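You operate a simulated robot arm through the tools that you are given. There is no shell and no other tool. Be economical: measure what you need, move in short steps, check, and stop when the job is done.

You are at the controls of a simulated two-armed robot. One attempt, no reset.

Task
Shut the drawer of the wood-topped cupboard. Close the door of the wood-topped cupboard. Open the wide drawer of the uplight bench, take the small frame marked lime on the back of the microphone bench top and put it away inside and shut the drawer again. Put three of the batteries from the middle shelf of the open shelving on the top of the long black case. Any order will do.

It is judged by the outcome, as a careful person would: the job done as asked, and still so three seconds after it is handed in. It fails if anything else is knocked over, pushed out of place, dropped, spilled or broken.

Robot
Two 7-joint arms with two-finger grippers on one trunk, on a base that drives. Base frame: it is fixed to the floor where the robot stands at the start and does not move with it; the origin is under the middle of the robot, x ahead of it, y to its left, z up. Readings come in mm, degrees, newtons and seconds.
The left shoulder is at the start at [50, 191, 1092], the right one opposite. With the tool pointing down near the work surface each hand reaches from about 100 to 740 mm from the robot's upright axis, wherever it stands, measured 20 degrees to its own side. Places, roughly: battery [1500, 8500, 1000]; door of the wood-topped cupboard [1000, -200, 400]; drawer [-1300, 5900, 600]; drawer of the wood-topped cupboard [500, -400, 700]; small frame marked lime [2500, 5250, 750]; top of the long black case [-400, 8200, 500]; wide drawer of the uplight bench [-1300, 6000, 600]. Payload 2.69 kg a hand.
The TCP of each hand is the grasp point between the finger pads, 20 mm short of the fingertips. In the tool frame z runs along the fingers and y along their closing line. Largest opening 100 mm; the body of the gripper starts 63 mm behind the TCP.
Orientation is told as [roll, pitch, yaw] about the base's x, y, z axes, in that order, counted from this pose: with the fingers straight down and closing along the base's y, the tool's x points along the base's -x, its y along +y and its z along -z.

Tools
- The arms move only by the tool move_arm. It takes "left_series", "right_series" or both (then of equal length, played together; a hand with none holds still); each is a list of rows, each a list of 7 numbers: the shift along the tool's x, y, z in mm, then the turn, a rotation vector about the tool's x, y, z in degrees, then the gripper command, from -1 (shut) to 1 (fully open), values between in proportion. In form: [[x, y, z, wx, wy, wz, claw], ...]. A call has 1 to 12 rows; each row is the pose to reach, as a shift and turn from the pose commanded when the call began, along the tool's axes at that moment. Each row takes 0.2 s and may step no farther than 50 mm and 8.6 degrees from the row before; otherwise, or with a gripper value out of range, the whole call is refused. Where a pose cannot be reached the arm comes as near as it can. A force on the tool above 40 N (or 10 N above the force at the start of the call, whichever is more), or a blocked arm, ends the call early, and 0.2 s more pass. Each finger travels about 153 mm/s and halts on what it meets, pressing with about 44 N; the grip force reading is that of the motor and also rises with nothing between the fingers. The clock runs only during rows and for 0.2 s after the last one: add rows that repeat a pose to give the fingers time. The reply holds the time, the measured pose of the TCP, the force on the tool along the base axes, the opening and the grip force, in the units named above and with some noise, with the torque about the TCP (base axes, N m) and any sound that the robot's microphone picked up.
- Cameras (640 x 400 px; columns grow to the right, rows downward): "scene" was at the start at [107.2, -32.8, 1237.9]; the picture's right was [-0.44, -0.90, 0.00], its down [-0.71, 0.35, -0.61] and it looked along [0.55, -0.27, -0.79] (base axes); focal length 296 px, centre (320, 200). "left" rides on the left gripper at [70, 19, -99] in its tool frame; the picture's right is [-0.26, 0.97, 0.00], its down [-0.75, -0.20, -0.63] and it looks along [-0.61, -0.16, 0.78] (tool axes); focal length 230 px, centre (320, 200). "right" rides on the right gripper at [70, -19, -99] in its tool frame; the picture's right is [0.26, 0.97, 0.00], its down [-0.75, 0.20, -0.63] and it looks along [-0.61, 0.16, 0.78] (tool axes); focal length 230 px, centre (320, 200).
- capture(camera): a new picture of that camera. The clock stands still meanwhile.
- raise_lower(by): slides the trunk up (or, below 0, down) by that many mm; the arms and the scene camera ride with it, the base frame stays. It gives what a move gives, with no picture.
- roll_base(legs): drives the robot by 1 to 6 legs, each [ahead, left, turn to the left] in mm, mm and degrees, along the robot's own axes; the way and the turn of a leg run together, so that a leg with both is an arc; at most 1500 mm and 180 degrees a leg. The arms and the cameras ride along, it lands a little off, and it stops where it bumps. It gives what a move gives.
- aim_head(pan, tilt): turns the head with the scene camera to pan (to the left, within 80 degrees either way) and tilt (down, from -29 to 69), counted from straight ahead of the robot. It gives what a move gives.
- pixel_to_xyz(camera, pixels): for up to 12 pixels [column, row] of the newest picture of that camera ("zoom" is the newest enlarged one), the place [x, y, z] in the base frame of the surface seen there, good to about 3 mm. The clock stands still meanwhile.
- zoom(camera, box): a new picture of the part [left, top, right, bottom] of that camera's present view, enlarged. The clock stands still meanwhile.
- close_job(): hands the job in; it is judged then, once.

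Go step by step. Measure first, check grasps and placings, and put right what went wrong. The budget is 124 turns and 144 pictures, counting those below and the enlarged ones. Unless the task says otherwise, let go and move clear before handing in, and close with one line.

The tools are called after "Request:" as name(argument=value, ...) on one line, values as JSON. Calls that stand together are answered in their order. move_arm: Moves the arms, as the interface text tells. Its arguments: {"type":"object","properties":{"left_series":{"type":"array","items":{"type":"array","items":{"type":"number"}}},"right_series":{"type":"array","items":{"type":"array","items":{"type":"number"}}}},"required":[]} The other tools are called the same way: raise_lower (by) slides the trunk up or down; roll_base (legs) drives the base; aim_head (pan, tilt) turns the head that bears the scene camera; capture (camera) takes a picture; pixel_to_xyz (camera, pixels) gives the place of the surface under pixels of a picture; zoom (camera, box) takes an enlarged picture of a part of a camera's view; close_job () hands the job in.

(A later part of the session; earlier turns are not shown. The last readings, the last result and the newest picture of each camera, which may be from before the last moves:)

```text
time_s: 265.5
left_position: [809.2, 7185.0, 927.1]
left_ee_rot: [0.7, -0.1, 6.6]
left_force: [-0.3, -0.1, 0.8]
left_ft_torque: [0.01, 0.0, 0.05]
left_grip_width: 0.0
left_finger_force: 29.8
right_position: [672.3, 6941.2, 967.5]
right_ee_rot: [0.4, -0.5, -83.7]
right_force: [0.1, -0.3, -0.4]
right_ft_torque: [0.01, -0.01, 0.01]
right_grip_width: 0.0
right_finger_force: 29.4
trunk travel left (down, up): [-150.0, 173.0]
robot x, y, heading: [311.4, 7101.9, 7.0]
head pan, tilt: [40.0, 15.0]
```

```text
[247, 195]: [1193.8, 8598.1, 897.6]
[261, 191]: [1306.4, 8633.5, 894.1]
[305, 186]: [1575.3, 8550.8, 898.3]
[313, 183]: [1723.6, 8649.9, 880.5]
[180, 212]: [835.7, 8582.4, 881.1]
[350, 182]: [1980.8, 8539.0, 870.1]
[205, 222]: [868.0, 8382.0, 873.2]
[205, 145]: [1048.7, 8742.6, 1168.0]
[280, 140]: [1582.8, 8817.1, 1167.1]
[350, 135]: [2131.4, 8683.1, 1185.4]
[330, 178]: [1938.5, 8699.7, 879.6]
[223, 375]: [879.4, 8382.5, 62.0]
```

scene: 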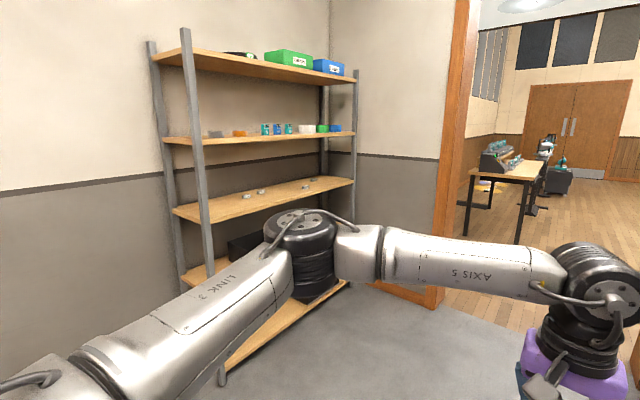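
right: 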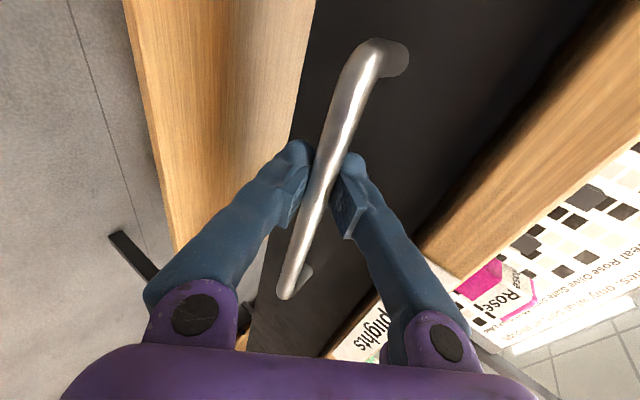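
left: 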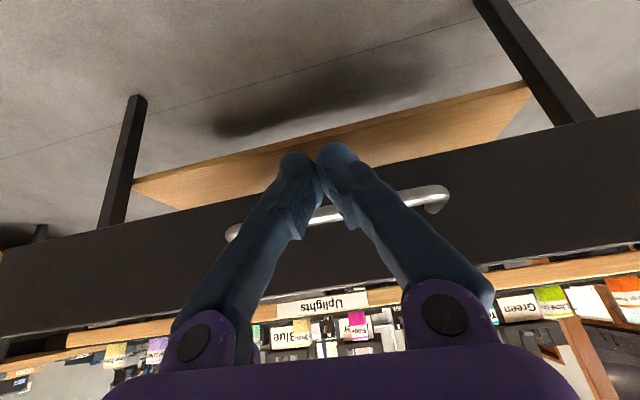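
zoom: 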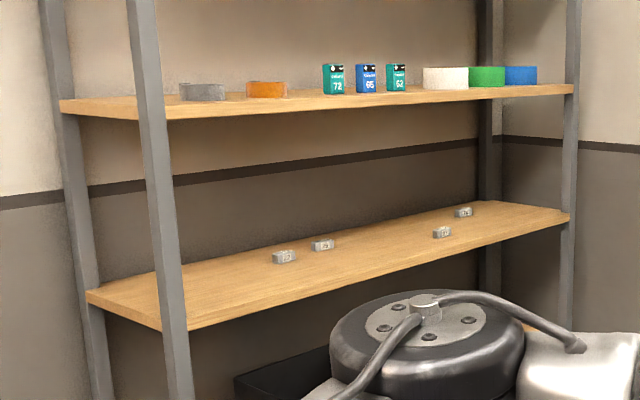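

The middle shelf (third of five, z≈880) carries small silver items at (1194,8598), (1306,8634), (1575,8551), (1724,8650). The shelf runs at 8°, so I'll drive up facing it at heading 98° and identify them.

Request:
roll_base(legs=[[0, 0, 91], [0, -1110, 0], [450, 0, 0]])

Request:
aim_head(pan=0, tilt=25)

Request:
capture(camera="scene")

```text
time_s: 281.8
left_position: [1254.1, 8206.5, 925.3]
left_ee_rot: [0.6, -0.1, 98.2]
left_force: [0.7, 1.3, 0.4]
left_ft_torque: [0.01, 0.0, -0.01]
left_grip_width: 0.1
left_finger_force: 29.6
right_position: [1501.1, 8075.1, 967.2]
right_ee_rot: [0.4, -0.4, 7.8]
right_force: [-0.2, 0.1, 0.4]
right_ft_torque: [-0.01, 0.02, -0.01]
right_grip_width: 0.0
right_finger_force: 29.5
trunk travel left (down, up): [-150.0, 173.0]
robot x, y, heading: [1352.3, 7708.8, 98.7]
head pan, tilt: [40.0, 15.0]
```

```text
time_s: 282.9
left_position: [1252.8, 8203.3, 926.3]
left_ee_rot: [0.6, -0.2, 98.2]
left_force: [-0.3, -0.3, -0.2]
left_ft_torque: [-0.01, -0.01, -0.01]
left_grip_width: 0.1
left_finger_force: 29.4
right_position: [1501.9, 8074.7, 967.0]
right_ee_rot: [0.5, -0.5, 7.8]
right_force: [-0.4, -0.2, 0.2]
right_ft_torque: [-0.03, -0.01, -0.02]
right_grip_width: 0.0
right_finger_force: 29.4
trunk travel left (down, up): [-150.0, 173.0]
robot x, y, heading: [1353.5, 7708.7, 98.8]
head pan, tilt: [0.0, 25.0]
```

```text
65 pictures are left
```

scene: 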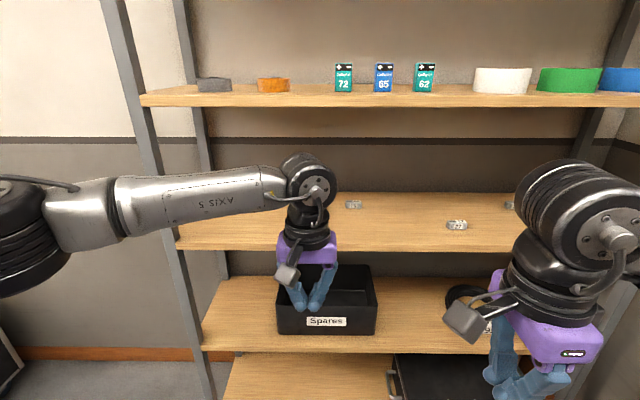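

Request:
zoom(camera="scene", box=[300, 170, 540, 250])

Request:
zoom(camera="scene", box=[180, 40, 500, 120])

Request:
aim_head(pan=0, tilt=0)

Request:
capture(camera="scene")

```text
2.67 times, centred on (420, 210) of scene
```

zoom: 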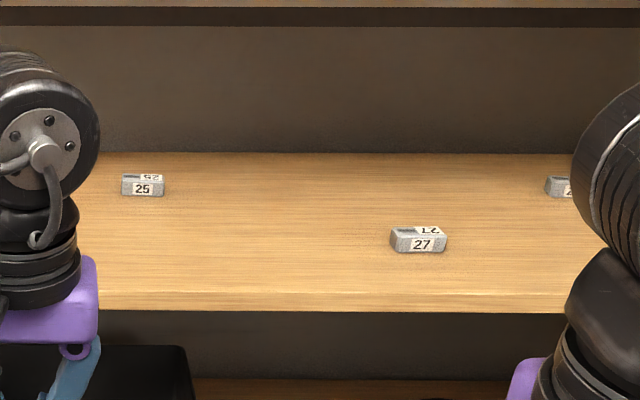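

```text
2.00 times, centred on (340, 80) of scene
```

zoom: 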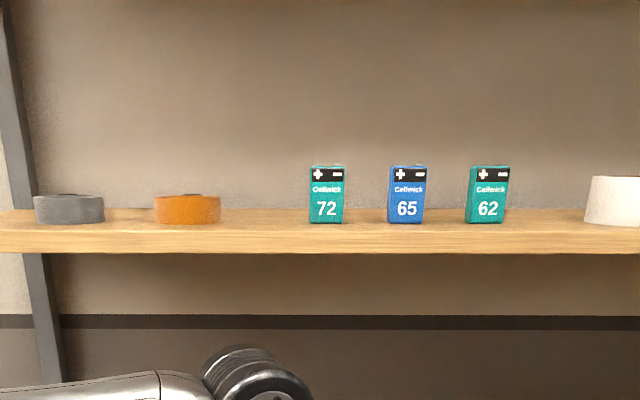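

```text
time_s: 283.8
left_position: [1254.6, 8205.3, 925.4]
left_ee_rot: [0.6, -0.1, 98.2]
left_force: [-0.5, 0.2, 0.1]
left_ft_torque: [-0.01, 0.03, -0.04]
left_grip_width: 0.0
left_finger_force: 30.0
right_position: [1500.8, 8074.9, 967.7]
right_ee_rot: [0.5, -0.6, 7.9]
right_force: [-0.1, 0.9, -0.5]
right_ft_torque: [0.03, 0.03, -0.05]
right_grip_width: 0.0
right_finger_force: 29.3
trunk travel left (down, up): [-150.0, 173.0]
robot x, y, heading: [1348.3, 7706.4, 98.9]
head pan, tilt: [0.0, 0.0]
```

```text
62 pictures are left
```

scene: 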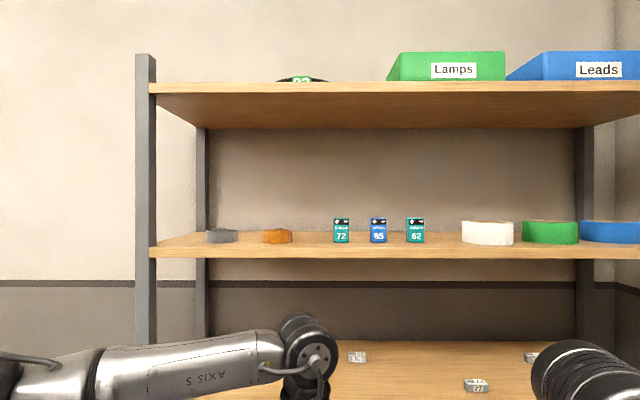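

The batteries meant are the silver blocks (25, 27, …) on the third of five shelves. I'll turn the right hand back to normal, clear of the view, and look closer.

Request:
move_arm(right_series=[[-12, 0, 0, 0, 0, -8.2, -1], [-24, 0, 0, 0, 0, -16.4, -1], [-36, 0, 0, 0, 0, -24.6, -1], [-48, 0, 0, 0, 0, -32.8, -1], [-60, 0, 0, 0, 0, -41, -1], [-72, 0, 0, 0, 0, -49.2, -1], [-84, 0, 0, 0, 0, -57.4, -1], [-96, 0, 0, 0, 0, -65.6, -1], [-108, 0, 0, 0, 0, -73.8, -1], [-120, 0, 0, 0, 0, -82, -1], [-130, 0, 0, 0, 0, -89.5, -1]], left_series=[[0, 10, 0, 0, 0, 0, -1], [0, 20, 0, 0, 0, 0, -1], [0, 30, 0, 0, 0, 0, -1], [0, 40, 0, 0, 0, 0, -1], [0, 50, 0, 0, 0, 0, -1], [0, 60, 0, 0, 0, 0, -1], [0, 70, 0, 0, 0, 0, -1], [0, 80, 0, 0, 0, 0, -1], [0, 90, 0, 0, 0, 0, -1], [0, 100, 0, 0, 0, 0, -1], [0, 110, 0, 0, 0, 0, -1]])

Request:
aim_head(pan=0, tilt=28)

Request:
zoom(camera="scene", box=[220, 120, 580, 260])

```text
time_s: 286.2
left_position: [1146.1, 8188.8, 928.3]
left_ee_rot: [0.7, -0.1, 98.2]
left_force: [0.3, -0.5, 0.5]
left_ft_torque: [0.01, 0.02, 0.0]
left_grip_width: 0.0
left_finger_force: 29.5
right_position: [1629.7, 8091.7, 968.8]
right_ee_rot: [-0.5, -0.6, 97.6]
right_force: [0.0, 0.2, 0.3]
right_ft_torque: [0.04, 0.02, 0.01]
right_grip_width: 0.0
right_finger_force: 29.3
trunk travel left (down, up): [-150.0, 173.0]
robot x, y, heading: [1351.3, 7703.8, 98.7]
head pan, tilt: [0.0, 0.0]
```

```text
time_s: 287.1
left_position: [1145.6, 8189.8, 927.7]
left_ee_rot: [0.5, -0.2, 98.2]
left_force: [-0.3, 0.3, -0.8]
left_ft_torque: [-0.04, -0.02, 0.03]
left_grip_width: 0.2
left_finger_force: 29.6
right_position: [1630.4, 8090.9, 968.5]
right_ee_rot: [-0.4, -0.6, 97.3]
right_force: [-0.5, 0.5, 0.1]
right_ft_torque: [-0.02, 0.04, 0.0]
right_grip_width: 0.1
right_finger_force: 30.0
trunk travel left (down, up): [-150.0, 173.0]
robot x, y, heading: [1350.4, 7707.7, 99.1]
head pan, tilt: [0.0, 28.0]
```

```text
1.78 times, centred on (400, 190) of scene
```

zoom: 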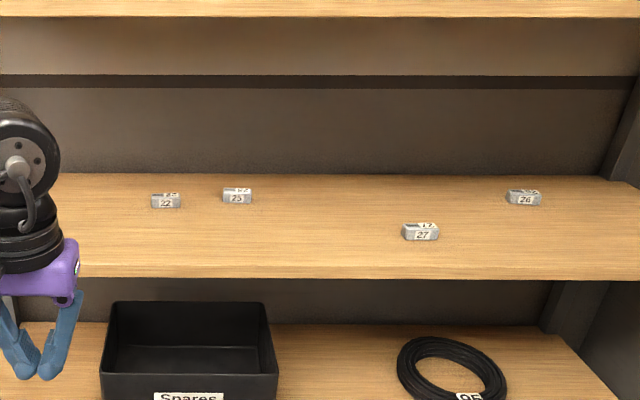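

Four like silver batteries: 22, 25, 27, 26. I'll measure 25 and 27 (and 22, 26).

Request:
pixel_to_xyz(camera="zoom", pixels=[[152, 200], [179, 200], [166, 195], [224, 195], [250, 194], [237, 188], [404, 232], [438, 232], [421, 225], [508, 198], [540, 198], [524, 192]])

Request:
zoom(camera="scene", box=[430, 230, 490, 265])

```text
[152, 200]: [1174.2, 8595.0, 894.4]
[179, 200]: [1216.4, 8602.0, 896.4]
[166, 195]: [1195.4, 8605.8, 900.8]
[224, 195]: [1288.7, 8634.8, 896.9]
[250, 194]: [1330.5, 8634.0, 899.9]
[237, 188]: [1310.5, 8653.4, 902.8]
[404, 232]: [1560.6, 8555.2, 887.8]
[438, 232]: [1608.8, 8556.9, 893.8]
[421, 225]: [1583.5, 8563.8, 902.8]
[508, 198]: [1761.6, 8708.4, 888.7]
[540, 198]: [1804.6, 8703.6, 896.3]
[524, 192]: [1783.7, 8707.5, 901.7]
```

```text
10.67 times, centred on (460, 248) of scene
```

zoom: 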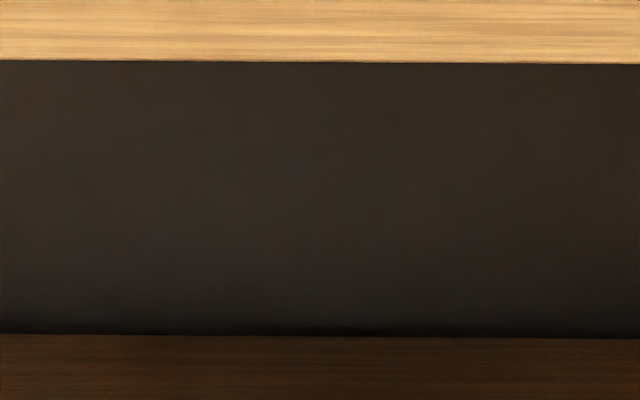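

All four lie lengthwise along the shelf (about 46 long, 22 high). I'll shift right 215 mm and tilt both hands forward 50° so each can reach in, right for 27 and left for 22.

Request:
roll_base(legs=[[0, -215, 0]])

Request:
move_arm(left_series=[[18, 17, 0, 0, -8.3, 0, -1], [36, 34, -2, 0, -16.6, 0, 0], [54, 51, -4, 0, -25, 0, 0.4], [72, 68, -5, 0, -33.4, 0, 0.6], [90, 85, -6, 0, -41.7, 0, 0.6], [110, 100, -7, 0, -50, 0, 0.6]], right_series=[[0, 31, 6, 0, -8.3, 0, -1], [0, 62, 12, 0, -16.6, 0, 0], [0, 93, 18, 0, -25, 0, 0.4], [0, 124, 24, 0, -33.4, 0, 0.6], [0, 155, 29, 0, -41.7, 0, 0.6], [0, 186, 33, 0, -50, 0, 0.6]])

Request:
capture(camera="scene")

```text
time_s: 289.6
left_position: [1361.1, 8222.0, 927.7]
left_ee_rot: [0.7, -0.1, 98.1]
left_force: [-0.2, -0.6, 1.0]
left_ft_torque: [0.0, 0.01, 0.0]
left_grip_width: 0.0
left_finger_force: 29.7
right_position: [1844.9, 8124.2, 968.1]
right_ee_rot: [-0.5, -0.4, 97.3]
right_force: [0.0, 0.3, -0.7]
right_ft_torque: [0.01, 0.0, 0.02]
right_grip_width: 0.2
right_finger_force: 29.6
trunk travel left (down, up): [-150.0, 173.0]
robot x, y, heading: [1568.6, 7738.8, 98.7]
head pan, tilt: [0.0, 28.0]
```

```text
time_s: 291.1
left_position: [1277.8, 8144.1, 932.2]
left_ee_rot: [0.7, -50.2, 97.6]
left_force: [-0.6, -0.1, 0.0]
left_ft_torque: [-0.01, -0.01, -0.01]
left_grip_width: 79.9
left_finger_force: 0.0
left hand out of reach, approached as far as the arm can: row 5, 6
right_position: [1613.4, 8139.7, 928.2]
right_ee_rot: [-0.7, -50.8, 97.9]
right_force: [0.2, -0.5, 0.5]
right_ft_torque: [0.0, 0.02, -0.05]
right_grip_width: 79.8
right_finger_force: 0.0
right hand out of reach, approached as far as the arm can: row 2, 3, 4, 5, 6
trunk travel left (down, up): [-150.0, 173.0]
robot x, y, heading: [1566.4, 7742.1, 98.6]
head pan, tilt: [0.0, 28.0]
```

```text
59 pictures are left
```

scene: 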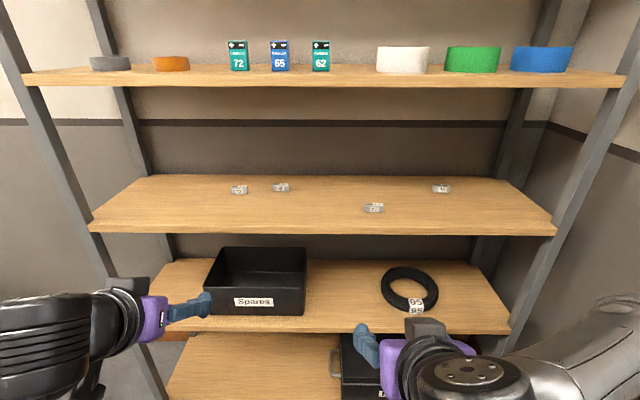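

Clear view now of all four at (238,190), (281,187), (372,208), (441,188). I'll measure them precisely.

Request:
zoom(camera="scene", box=[215, 165, 305, 225])

Request:
pixel_to_xyz(camera="zoom", pixels=[[118, 178], [228, 175], [225, 150], [140, 155], [408, 165], [515, 155], [505, 135], [415, 140], [170, 160], [465, 145]])

Request:
zoom(camera="scene", box=[350, 165, 470, 230])

```text
6.67 times, centred on (260, 195) of scene
```

zoom: 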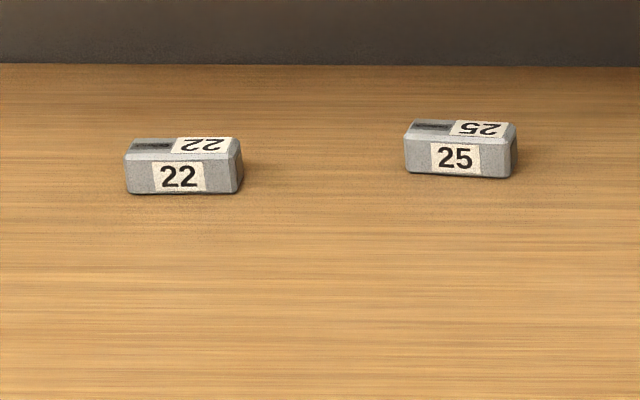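

```text
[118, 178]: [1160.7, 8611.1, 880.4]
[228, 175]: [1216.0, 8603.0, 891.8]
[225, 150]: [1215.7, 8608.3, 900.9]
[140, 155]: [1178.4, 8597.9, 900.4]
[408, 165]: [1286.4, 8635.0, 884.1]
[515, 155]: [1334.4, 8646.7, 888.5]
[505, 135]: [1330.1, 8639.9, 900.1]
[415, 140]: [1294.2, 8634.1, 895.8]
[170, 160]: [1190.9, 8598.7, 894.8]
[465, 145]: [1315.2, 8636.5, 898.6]
```

```text
5.33 times, centred on (410, 198) of scene
```

zoom: 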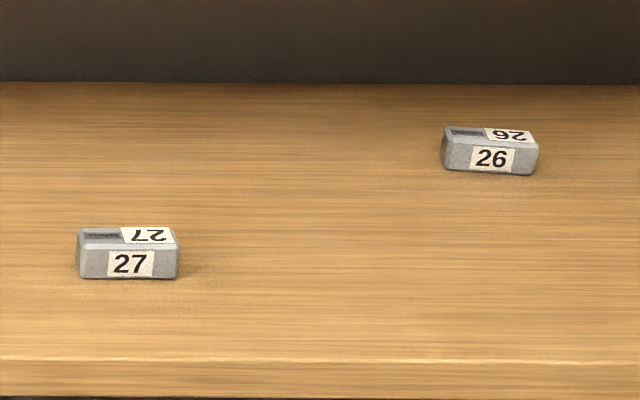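

Request:
pixel_to_xyz(camera="zoom", pixels=[[84, 258], [172, 262], [128, 250], [90, 230], [172, 232], [450, 150], [530, 160], [490, 145], [455, 130], [532, 135], [300, 362], [600, 365]])

```text
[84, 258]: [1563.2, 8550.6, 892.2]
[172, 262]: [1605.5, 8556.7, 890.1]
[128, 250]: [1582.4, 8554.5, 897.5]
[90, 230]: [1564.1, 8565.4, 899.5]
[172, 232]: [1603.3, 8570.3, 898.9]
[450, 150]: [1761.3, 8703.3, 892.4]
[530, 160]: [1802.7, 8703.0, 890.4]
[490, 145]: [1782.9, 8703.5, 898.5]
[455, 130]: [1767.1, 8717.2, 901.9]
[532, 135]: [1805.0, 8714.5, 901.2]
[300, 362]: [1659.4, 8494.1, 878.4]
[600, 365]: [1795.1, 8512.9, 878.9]
```

27 centre ≈(1584,8566), 22 centre ≈(1195,8612), tops at z 901. I'll drive 220 mm ahead, then insert the hands.

Request:
roll_base(legs=[[220, 0, 0]])

```text
time_s: 292.7
left_position: [1244.1, 8357.5, 930.8]
left_ee_rot: [0.9, -50.1, 97.7]
left_force: [-0.1, 0.5, -0.3]
left_ft_torque: [0.02, 0.01, 0.02]
left_grip_width: 79.8
left_finger_force: 0.0
right_position: [1580.6, 8352.9, 927.5]
right_ee_rot: [-0.8, -50.4, 98.1]
right_force: [-0.1, 0.4, 0.5]
right_ft_torque: [-0.01, 0.02, 0.0]
right_grip_width: 79.9
right_finger_force: 0.1
trunk travel left (down, up): [-150.0, 173.0]
robot x, y, heading: [1537.8, 7953.3, 98.8]
head pan, tilt: [0.0, 28.0]
```

Request:
move_arm(left_series=[[-20, 4, 24, 0, 0, 0, 0.6], [-40, 8, 48, 0, 0, 0, 0.6], [-59, 12, 72, 0, 0, 0, 0.6], [-79, 13, 95, 0, 0, 0, 0.6], [-99, 13, 119, 0, 0, 0, 0.6], [-119, 13, 143, 0, 0, 0, 0.6]], right_series=[[-16, -9, 19, 0, 0, 0, 0.6], [-32, -18, 38, 0, 0, 0, 0.6], [-48, -27, 58, 0, 0, 0, 0.6], [-64, -33, 77, 0, 0, 0, 0.6], [-80, -33, 96, 0, 0, 0, 0.6], [-96, -33, 115, 0, 0, 0, 0.6]])

Request:
capture(camera="scene")

Request:
capture(camera="right")

Request:
capture(camera="left")

```text
time_s: 294.1
left_position: [1204.1, 8541.7, 930.6]
left_ee_rot: [0.9, -50.0, 97.5]
left_force: [0.2, 0.0, 0.2]
left_ft_torque: [-0.05, 0.02, 0.04]
left_grip_width: 80.0
left_finger_force: 0.1
right_position: [1594.3, 8506.4, 928.1]
right_ee_rot: [-0.8, -50.4, 98.1]
right_force: [-0.7, 0.3, 0.1]
right_ft_torque: [-0.03, 0.01, 0.01]
right_grip_width: 79.8
right_finger_force: 0.1
trunk travel left (down, up): [-150.0, 173.0]
robot x, y, heading: [1536.7, 7958.7, 98.8]
head pan, tilt: [0.0, 28.0]
```

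```text
56 pictures are left
```

scene: 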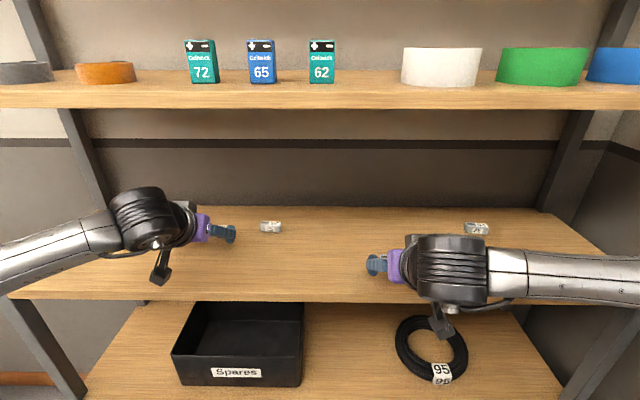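

```text
55 pictures are left
```

right: 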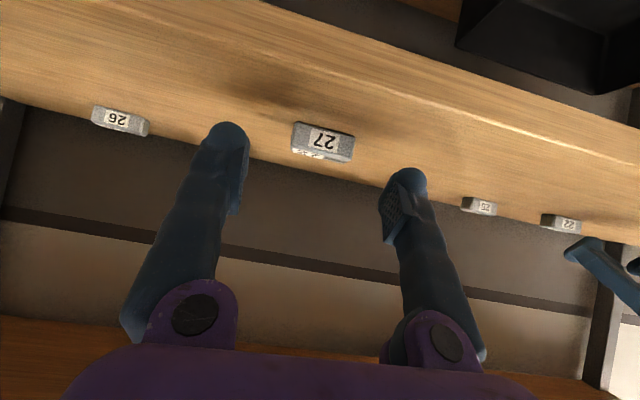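

```text
54 pictures are left
```

left: 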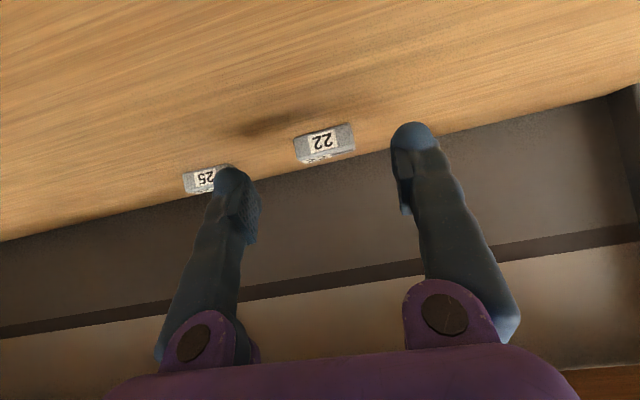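

Both batteries sit centred between the open fingers. I'll go the last 50–60 mm in, then down.

Request:
move_arm(left_series=[[-19, 0, 23, 0, 0, 0, 0.6], [-37, -1, 44, 0, 0, 0, 0.6], [-27, -1, 53, 0, 0, 0, 0.6], [-18, -1, 60, 0, 0, 0, 0.6]], right_series=[[-15, 1, 18, 0, 0, 0, 0.6], [-30, 2, 36, 0, 0, 0, 0.6], [-21, 2, 44, 0, 0, 0, 0.6], [-12, 2, 51, 0, 0, 0, 0.6]])

Request:
capture(camera="right")

Request:
capture(camera="left")

```text
time_s: 295.1
left_position: [1197.6, 8597.0, 905.5]
left_ee_rot: [1.0, -50.0, 97.6]
left_force: [0.3, 0.2, 0.1]
left_ft_torque: [-0.01, 0.0, -0.01]
left_grip_width: 80.0
left_finger_force: 0.1
right_position: [1585.6, 8552.2, 906.1]
right_ee_rot: [-0.6, -50.4, 97.9]
right_force: [0.0, -0.2, 0.0]
right_ft_torque: [0.0, -0.03, 0.02]
right_grip_width: 79.9
right_finger_force: 0.1
trunk travel left (down, up): [-150.0, 173.0]
robot x, y, heading: [1535.2, 7957.0, 98.9]
head pan, tilt: [0.0, 28.0]
```

```text
53 pictures are left
```

right: 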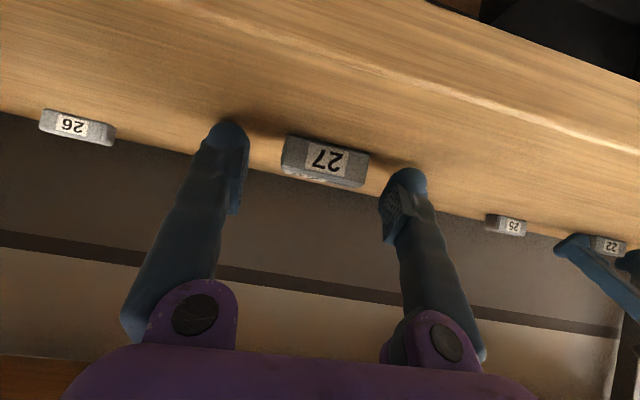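

```text
52 pictures are left
```

left: 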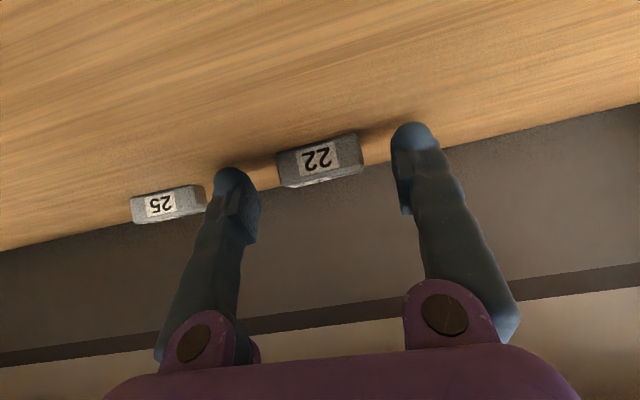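

Blocks lie between the tips. I'll close both hands and lift slightly.

Request:
move_arm(left_series=[[-3, 0, 3, 0, 0, 0, 0.4], [-3, 0, 3, 0, 0, 0, -1], [-3, 0, 3, 0, 0, 0, -1], [-3, 0, 3, 0, 0, 0, -1], [-15, 0, -7, 0, 0, 0, -1], [-24, 0, -15, 0, 0, 0, -1]], right_series=[[-3, 0, 3, 0, 0, 0, 0.4], [-3, 0, 3, 0, 0, 0, -1], [-3, 0, 3, 0, 0, 0, -1], [-3, 0, 3, 0, 0, 0, -1], [-15, 0, -7, 0, 0, 0, -1], [-24, 0, -15, 0, 0, 0, -1]])

Request:
capture(camera="right")

Request:
capture(camera="left")

```text
time_s: 296.5
left_position: [1196.5, 8601.7, 934.0]
left_ee_rot: [0.8, -50.0, 97.7]
left_force: [0.6, 1.2, -0.5]
left_ft_torque: [0.01, -0.03, 0.03]
left_grip_width: 46.6
left_finger_force: 44.0
right_position: [1584.7, 8556.4, 933.3]
right_ee_rot: [-0.7, -50.5, 98.1]
right_force: [-0.3, 0.7, 0.0]
right_ft_torque: [0.01, -0.01, 0.05]
right_grip_width: 46.1
right_finger_force: 43.9
trunk travel left (down, up): [-150.0, 173.0]
robot x, y, heading: [1534.1, 7953.0, 99.0]
head pan, tilt: [0.0, 28.0]
```

```text
51 pictures are left
```

right: 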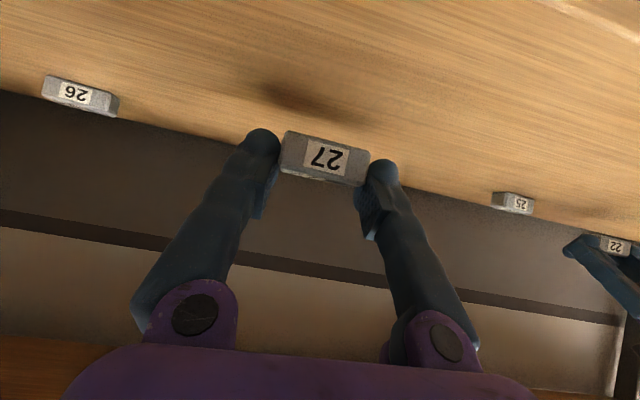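

```text
50 pictures are left
```

left: 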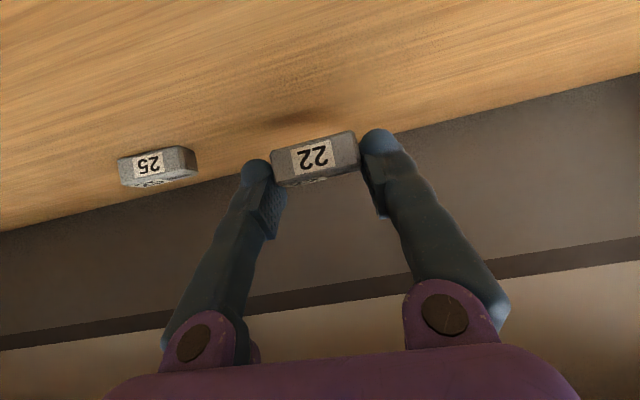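

Both batteries are held (46 mm) and lifted. I'll back straight out and slide left to the black case.

Request:
roll_base(legs=[[-350, 0, 0], [0, 1000, 0], [0, 950, 0]])

Request:
aim_head(pan=0, tilt=40)

Request:
capture(camera="scene")

```text
time_s: 315.7
left_position: [-673.5, 7962.2, 933.8]
left_ee_rot: [0.9, -50.0, 97.8]
left_force: [0.2, 0.0, -0.5]
left_ft_torque: [0.0, 0.01, -0.02]
left_grip_width: 46.3
left_finger_force: 43.7
right_position: [-283.3, 7915.7, 934.5]
right_ee_rot: [-0.8, -50.5, 98.1]
right_force: [0.5, 0.2, 0.3]
right_ft_torque: [-0.01, -0.02, 0.01]
right_grip_width: 46.6
right_finger_force: 44.5
trunk travel left (down, up): [-150.0, 173.0]
robot x, y, heading: [-330.1, 7314.3, 99.1]
head pan, tilt: [0.0, 28.0]
```

```text
time_s: 316.4
left_position: [-673.1, 7961.4, 933.4]
left_ee_rot: [0.9, -50.0, 97.7]
left_force: [-0.1, 0.3, -0.8]
left_ft_torque: [0.01, 0.05, 0.01]
left_grip_width: 46.3
left_finger_force: 44.0
right_position: [-284.5, 7915.3, 932.7]
right_ee_rot: [-0.8, -50.4, 98.1]
right_force: [0.3, -0.5, -0.2]
right_ft_torque: [0.0, 0.03, -0.01]
right_grip_width: 46.2
right_finger_force: 44.2
trunk travel left (down, up): [-150.0, 173.0]
robot x, y, heading: [-337.8, 7315.8, 98.9]
head pan, tilt: [0.0, 40.0]
```

```text
49 pictures are left
```

scene: 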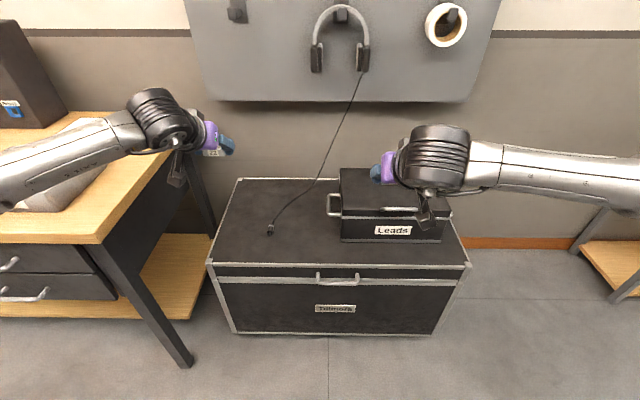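

The case top is clear along its front (215–465, 250–262) and in the left and middle; a plug lies at (270,230) and a "Leads" box on the right. I'll measure.

Request:
pixel_to_xyz(camera="scene", pixels=[[214, 256], [465, 258], [330, 258], [330, 220], [300, 240], [270, 228], [342, 240], [440, 243], [240, 190], [240, 245], [330, 200], [390, 252]])

Request:
zoom(camera="scene", box=[200, 160, 480, 300])

```text
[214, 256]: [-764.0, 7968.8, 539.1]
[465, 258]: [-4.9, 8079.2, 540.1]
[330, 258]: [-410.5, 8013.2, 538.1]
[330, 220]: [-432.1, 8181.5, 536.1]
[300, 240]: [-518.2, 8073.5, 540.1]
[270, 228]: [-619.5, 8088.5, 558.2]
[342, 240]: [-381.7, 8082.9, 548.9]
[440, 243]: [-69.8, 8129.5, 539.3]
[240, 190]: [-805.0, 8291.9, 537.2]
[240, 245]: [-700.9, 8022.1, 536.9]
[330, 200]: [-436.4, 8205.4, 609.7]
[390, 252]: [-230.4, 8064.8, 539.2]
```

```text
2.29 times, centred on (340, 230) of scene
```

zoom: 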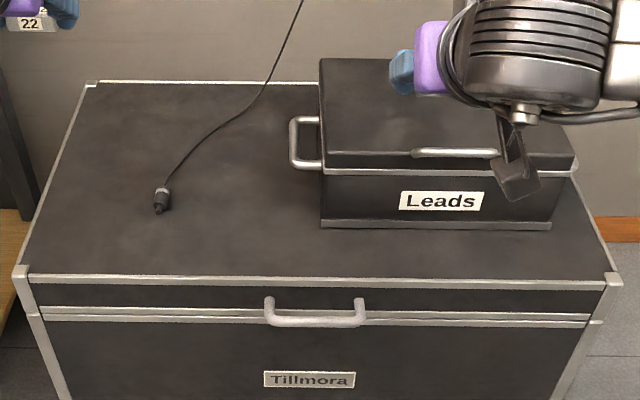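

Case top is z≈538, front edge y≈8013 at x −410. I'll lower the trunk 150 mm, shift 80 mm left and 110 mm ahead, planning 27 at (−455,8060) and 22 at (−690,8025).

Request:
raise_lower(by=-150)

Request:
roll_base(legs=[[0, 80, 0], [110, 0, 0]])

Request:
capture(camera="scene")

```text
time_s: 318.2
left_position: [-672.6, 7961.1, 784.2]
left_ee_rot: [0.9, -50.0, 97.8]
left_force: [0.3, -0.2, 0.1]
left_ft_torque: [0.01, 0.0, 0.02]
left_grip_width: 46.4
left_finger_force: 43.5
right_position: [-283.1, 7916.2, 783.9]
right_ee_rot: [-0.9, -50.5, 98.1]
right_force: [0.3, -0.1, -1.3]
right_ft_torque: [-0.02, 0.0, 0.0]
right_grip_width: 46.3
right_finger_force: 44.0
trunk travel left (down, up): [0.0, 323.0]
robot x, y, heading: [-334.2, 7316.6, 99.1]
head pan, tilt: [0.0, 40.0]
```

```text
time_s: 320.4
left_position: [-769.0, 8056.8, 783.5]
left_ee_rot: [0.9, -50.0, 97.8]
left_force: [0.5, -0.7, -0.1]
left_ft_torque: [0.02, 0.01, 0.01]
left_grip_width: 46.4
left_finger_force: 44.1
right_position: [-379.8, 8012.7, 782.9]
right_ee_rot: [-0.8, -50.4, 98.1]
right_force: [0.6, 0.4, -0.5]
right_ft_torque: [0.02, 0.02, -0.02]
right_grip_width: 46.6
right_finger_force: 44.3
trunk travel left (down, up): [0.0, 323.0]
robot x, y, heading: [-432.6, 7409.6, 99.0]
head pan, tilt: [0.0, 40.0]
```

```text
47 pictures are left
```

scene: 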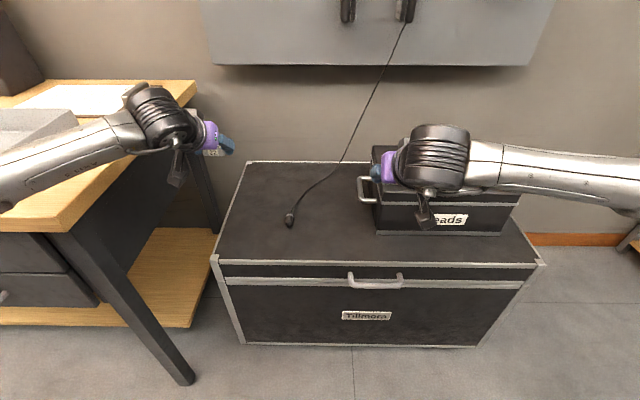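

The left arm is close over the repair bench. I'll check the bench edge and forearm heights before choosing spots.

Request:
pixel_to_xyz(camera="scene", pixels=[[193, 95], [70, 230], [120, 165], [10, 200], [60, 180], [100, 140], [290, 220], [383, 230], [500, 232], [400, 250], [300, 255], [365, 195]])

```text
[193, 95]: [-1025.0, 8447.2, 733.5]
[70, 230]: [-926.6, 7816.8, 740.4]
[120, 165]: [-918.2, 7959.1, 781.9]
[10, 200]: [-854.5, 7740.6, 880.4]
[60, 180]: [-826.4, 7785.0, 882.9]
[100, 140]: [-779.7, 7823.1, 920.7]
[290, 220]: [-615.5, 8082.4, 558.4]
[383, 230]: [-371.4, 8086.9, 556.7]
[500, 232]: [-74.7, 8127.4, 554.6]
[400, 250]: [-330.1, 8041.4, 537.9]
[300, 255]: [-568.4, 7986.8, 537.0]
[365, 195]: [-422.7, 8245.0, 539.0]
```

The bench edge is at x≈−925, z 740. I'll shift the base 200 mm right so the left arm stays clear of it, and set 22 at (−555,8045) and 27 at (−300,8062).

Request:
roll_base(legs=[[0, -200, 0]])

```text
time_s: 322.8
left_position: [-572.7, 8088.4, 784.2]
left_ee_rot: [0.9, -50.0, 97.9]
left_force: [-0.8, -0.3, -0.7]
left_ft_torque: [-0.02, 0.0, -0.01]
left_grip_width: 46.4
left_finger_force: 43.9
right_position: [-183.3, 8042.8, 783.6]
right_ee_rot: [-0.8, -50.4, 98.2]
right_force: [0.1, 0.1, -1.1]
right_ft_torque: [0.01, -0.06, 0.02]
right_grip_width: 46.3
right_finger_force: 44.1
trunk travel left (down, up): [0.0, 323.0]
robot x, y, heading: [-234.3, 7441.3, 98.9]
head pan, tilt: [0.0, 40.0]
```

Request:
move_arm(left_series=[[13, -4, -15, 0, 0, 0, -1], [25, -8, -30, 0, 0, 0, -1], [37, -12, -45, 0, 0, 0, -1], [72, -12, -16, 0, 0, 0, -1], [107, -12, 12, 0, 0, 0, -1], [141, -12, 41, 0, 0, 0, -1], [168, -12, 64, 0, 0, 0, -1], [191, -12, 83, 0, 0, 0, -1]], right_series=[[-5, 38, 5, 0, 0, 0, -1], [-9, 76, 11, 0, 0, 0, -1], [-14, 113, 17, 0, 0, 0, -1], [21, 113, 46, 0, 0, 0, -1], [55, 113, 74, 0, 0, 0, -1], [90, 113, 103, 0, 0, 0, -1], [117, 113, 126, 0, 0, 0, -1], [140, 113, 145, 0, 0, 0, -1]])

Request:
capture(camera="scene")

Request:
capture(camera="right")

Request:
capture(camera="left")

```text
time_s: 324.6
left_position: [-553.5, 8032.5, 583.2]
left_ee_rot: [0.8, -50.1, 97.8]
left_force: [-0.1, -0.3, -0.2]
left_ft_torque: [0.02, -0.02, 0.03]
left_grip_width: 46.2
left_finger_force: 44.1
right_position: [-296.1, 8052.4, 582.4]
right_ee_rot: [-0.7, -50.5, 98.1]
right_force: [-0.3, 0.2, -0.9]
right_ft_torque: [-0.03, -0.02, -0.01]
right_grip_width: 46.2
right_finger_force: 44.2
trunk travel left (down, up): [0.0, 323.0]
robot x, y, heading: [-236.2, 7444.2, 99.2]
head pan, tilt: [0.0, 40.0]
```

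```text
46 pictures are left
```

scene: 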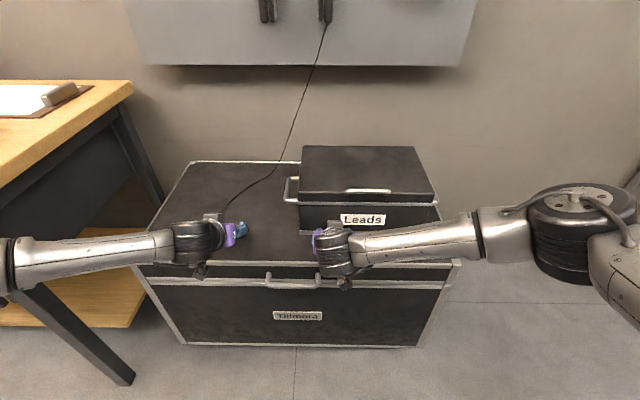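

```text
45 pictures are left
```

right: 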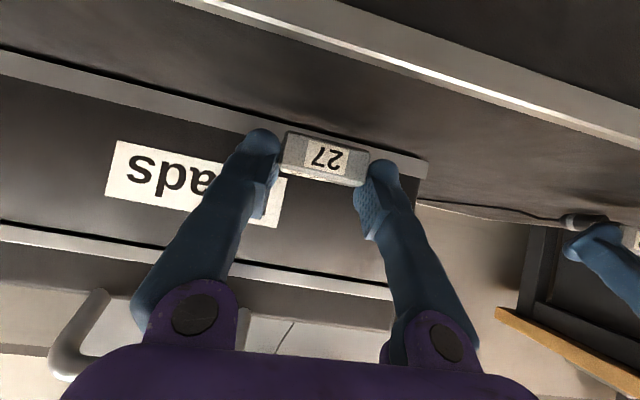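

```text
44 pictures are left
```

left: 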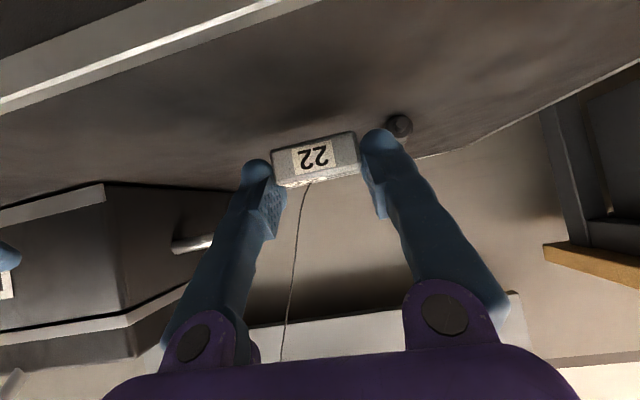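

27 hangs in front of the Leads ledge with about 20 mm to spare, and 22 is near the plug (400,125). I'll nudge 22 right 12 mm and 27 back 6 mm, then lower both to the top.

Request:
move_arm(left_series=[[0, -12, 0, 0, 0, 0, -1], [7, -12, 6, 0, 0, 0, -1], [12, -12, 10, 0, 0, 0, -1], [14, -12, 11.5, 0, 0, 0, -1]], right_series=[[4, 0, -5, 0, 0, 0, -1], [11, 0, 1, 0, 0, 0, -1], [15, 0, 4, 0, 0, 0, -1], [17, 0, 6, 0, 0, 0, -1]])

Request:
zoom(camera="scene", box=[140, 180, 420, 300])

```text
time_s: 325.6
left_position: [-543.0, 8032.3, 565.6]
left_ee_rot: [0.9, -50.0, 97.9]
left_force: [0.1, 0.3, -0.3]
left_ft_torque: [-0.01, -0.03, 0.02]
left_grip_width: 46.3
left_finger_force: 44.0
right_position: [-295.4, 8045.4, 565.1]
right_ee_rot: [-0.8, -50.5, 98.2]
right_force: [0.2, -0.6, -0.6]
right_ft_torque: [0.02, -0.01, 0.01]
right_grip_width: 46.4
right_finger_force: 43.8
trunk travel left (down, up): [0.0, 323.0]
robot x, y, heading: [-235.1, 7441.3, 98.8]
head pan, tilt: [0.0, 40.0]
```

```text
2.29 times, centred on (280, 240) of scene
```

zoom: 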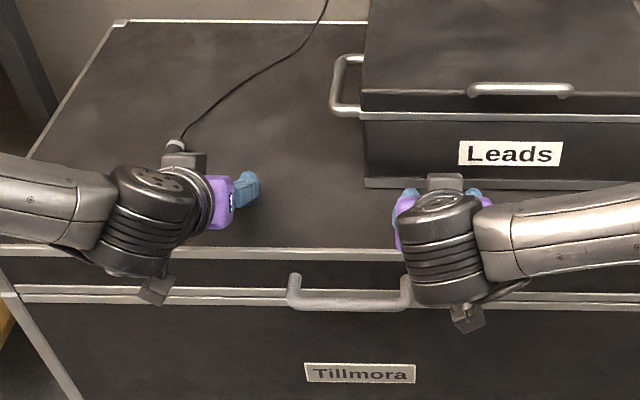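

No contact force yet; I'll lower a few mm more.

Request:
move_arm(left_series=[[1.5, 0, 1.3, 0, 0, 0, -1], [3, 0, 2.5, 0, 0, 0, -1], [3, 0, 2.5, 0, 0, 0, -1]], right_series=[[1.5, 0, 1.3, 0, 0, 0, -1], [3, 0, 2.5, 0, 0, 0, -1], [3, 0, 2.5, 0, 0, 0, -1]])

Request:
capture(camera="right")

Request:
capture(camera="left")

```text
time_s: 326.4
left_position: [-542.4, 8033.0, 563.6]
left_ee_rot: [1.0, -50.0, 97.8]
left_force: [-1.8, 0.1, 3.9]
left_ft_torque: [0.05, -0.02, -0.04]
left_grip_width: 46.1
left_finger_force: 43.8
right_position: [-296.3, 8044.3, 563.2]
right_ee_rot: [-0.7, -50.5, 98.2]
right_force: [1.2, -0.7, 3.2]
right_ft_torque: [-0.03, 0.04, 0.05]
right_grip_width: 46.3
right_finger_force: 43.8
trunk travel left (down, up): [0.0, 323.0]
robot x, y, heading: [-230.7, 7442.1, 99.2]
head pan, tilt: [0.0, 40.0]
```

```text
42 pictures are left
```

right: 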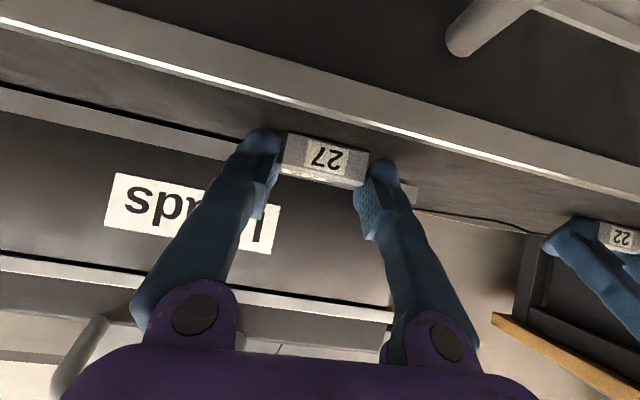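

```text
41 pictures are left
```

left: 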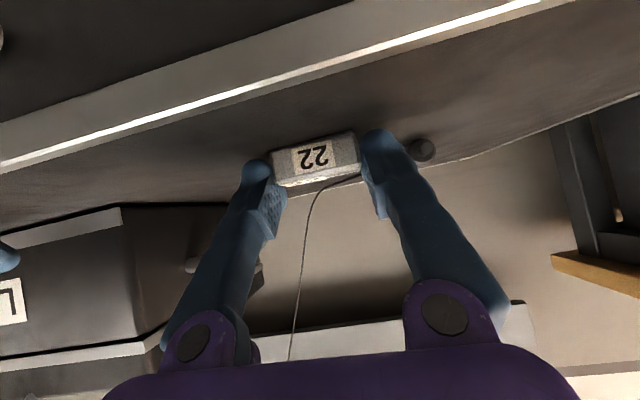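

Both rest on the case (3–4 N). I'll open a little, back away and lift.

Request:
move_arm(left_series=[[0, 0, 0, 0, 0, 0, 0.15], [0, 0, 0, 0, 0, 0, 0.25], [0, 0, 0, 0, 0, 0, 0.25], [19, 0, -23, 0, 0, 0, 0.25], [23, 0, -59, 0, 0, 0, 0.25], [5, 0, -100, 0, 0, 0, 0.25], [-34, 0, -131, 0, 0, 0, 0.25], [-72, 0, -164, 0, 0, 0, 0.25], [-107, 0, -192, 0, 0, 0, 0.25]], right_series=[[0, 0, 0, 0, 0, 0, 0.15], [0, 0, 0, 0, 0, 0, 0.25], [0, 0, 0, 0, 0, 0, 0.25], [19, 0, -23, 0, 0, 0, 0.25], [23, 0, -59, 0, 0, 0, 0.25], [5, 0, -100, 0, 0, 0, 0.25], [-34, 0, -131, 0, 0, 0, 0.25], [-72, 0, -164, 0, 0, 0, 0.25], [-107, 0, -192, 0, 0, 0, 0.25]])

Request:
zoom(camera="scene", box=[120, 140, 460, 300])

```text
refused: row 8 steps farther than a row can; nothing moved
```

```text
1.88 times, centred on (290, 220) of scene
```

zoom: 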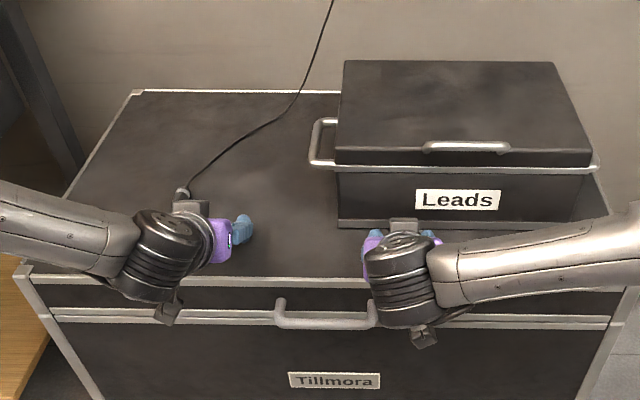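

One step was 50.2 mm; I'll repeat with slightly smaller steps.

Request:
move_arm(left_series=[[0, 0, 0, 0, 0, 0, 0.15], [0, 0, 0, 0, 0, 0, 0.25], [0, 0, 0, 0, 0, 0, 0.25], [19, 0, -23, 0, 0, 0, 0.25], [23, 0, -59, 0, 0, 0, 0.25], [5, 0, -98, 0, 0, 0, 0.25], [-30, 0, -128, 0, 0, 0, 0.25], [-65, 0, -158, 0, 0, 0, 0.25], [-100, 0, -188, 0, 0, 0, 0.25]], right_series=[[0, 0, 0, 0, 0, 0, 0.15], [0, 0, 0, 0, 0, 0, 0.25], [0, 0, 0, 0, 0, 0, 0.25], [19, 0, -23, 0, 0, 0, 0.25], [23, 0, -59, 0, 0, 0, 0.25], [5, 0, -98, 0, 0, 0, 0.25], [-30, 0, -128, 0, 0, 0, 0.25], [-65, 0, -158, 0, 0, 0, 0.25], [-100, 0, -188, 0, 0, 0, 0.25]])

Request:
zoom(camera="scene", box=[120, 140, 460, 300])

```text
time_s: 328.4
left_position: [-530.3, 7952.8, 761.1]
left_ee_rot: [0.8, -50.0, 97.8]
left_force: [-0.1, 0.3, -0.9]
left_ft_torque: [0.0, 0.02, 0.0]
left_grip_width: 62.5
left_finger_force: 0.0
left hand out of reach, approached as far as the arm can: row 4, 5
right_position: [-285.4, 7964.4, 758.6]
right_ee_rot: [-0.9, -50.5, 98.4]
right_force: [-0.1, 0.8, -0.8]
right_ft_torque: [-0.03, 0.04, -0.02]
right_grip_width: 62.5
right_finger_force: 0.1
trunk travel left (down, up): [0.0, 323.0]
robot x, y, heading: [-236.3, 7443.2, 98.9]
head pan, tilt: [0.0, 40.0]
```

```text
1.88 times, centred on (290, 220) of scene
```

zoom: 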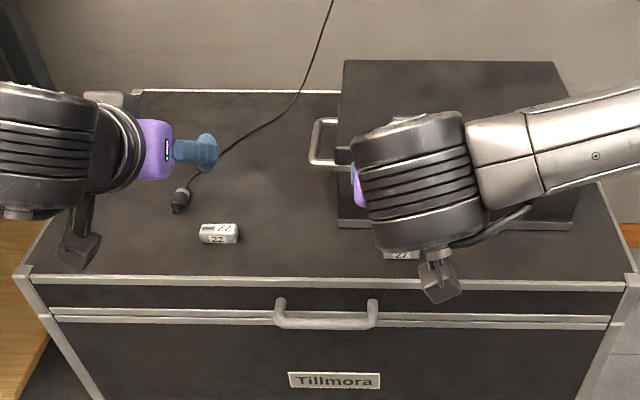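

22 and 27 lie on the case. I'll raise the trunk and go back for 25.

Request:
raise_lower(by=150)

Request:
roll_base(legs=[[-150, 0, 0], [0, -950, 0], [0, -946, 0], [177, 0, 0]])

Request:
aim_head(pan=0, tilt=28)

Request:
capture(camera="scene")

```text
time_s: 330.1
left_position: [-529.2, 7954.0, 909.9]
left_ee_rot: [0.9, -50.0, 97.8]
left_force: [0.3, -0.4, 0.3]
left_ft_torque: [0.0, 0.0, 0.0]
left_grip_width: 62.4
left_finger_force: 0.1
right_position: [-286.8, 7964.0, 907.3]
right_ee_rot: [-0.8, -50.3, 98.2]
right_force: [-0.5, 0.2, -0.7]
right_ft_torque: [0.02, 0.02, 0.01]
right_grip_width: 62.4
right_finger_force: 0.1
trunk travel left (down, up): [-150.0, 173.0]
robot x, y, heading: [-233.8, 7439.5, 99.1]
head pan, tilt: [0.0, 40.0]
```

```text
time_s: 349.1
left_position: [1338.7, 8282.8, 910.2]
left_ee_rot: [0.9, -50.0, 97.9]
left_force: [0.4, 0.3, 0.4]
left_ft_torque: [-0.03, -0.01, 0.02]
left_grip_width: 62.4
left_finger_force: 0.0
right_position: [1583.3, 8292.2, 907.1]
right_ee_rot: [-0.8, -50.4, 98.3]
right_force: [-0.5, -0.8, -0.4]
right_ft_torque: [0.01, -0.02, 0.0]
right_grip_width: 62.6
right_finger_force: 0.0
trunk travel left (down, up): [-150.0, 173.0]
robot x, y, heading: [1636.3, 7775.7, 99.2]
head pan, tilt: [0.0, 40.0]
```

```text
time_s: 349.9
left_position: [1339.7, 8281.8, 910.1]
left_ee_rot: [0.9, -50.1, 97.8]
left_force: [1.0, 0.5, 0.8]
left_ft_torque: [0.0, 0.0, 0.0]
left_grip_width: 62.4
left_finger_force: 0.1
right_position: [1583.8, 8291.7, 908.7]
right_ee_rot: [-0.8, -50.4, 98.3]
right_force: [-0.6, -0.8, -0.1]
right_ft_torque: [0.01, -0.01, 0.03]
right_grip_width: 62.5
right_finger_force: 0.1
trunk travel left (down, up): [-150.0, 173.0]
robot x, y, heading: [1635.0, 7769.8, 99.1]
head pan, tilt: [0.0, 28.0]
```

```text
38 pictures are left
```

scene: 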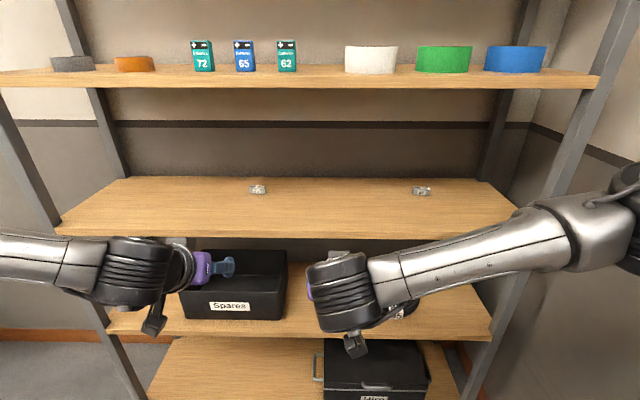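

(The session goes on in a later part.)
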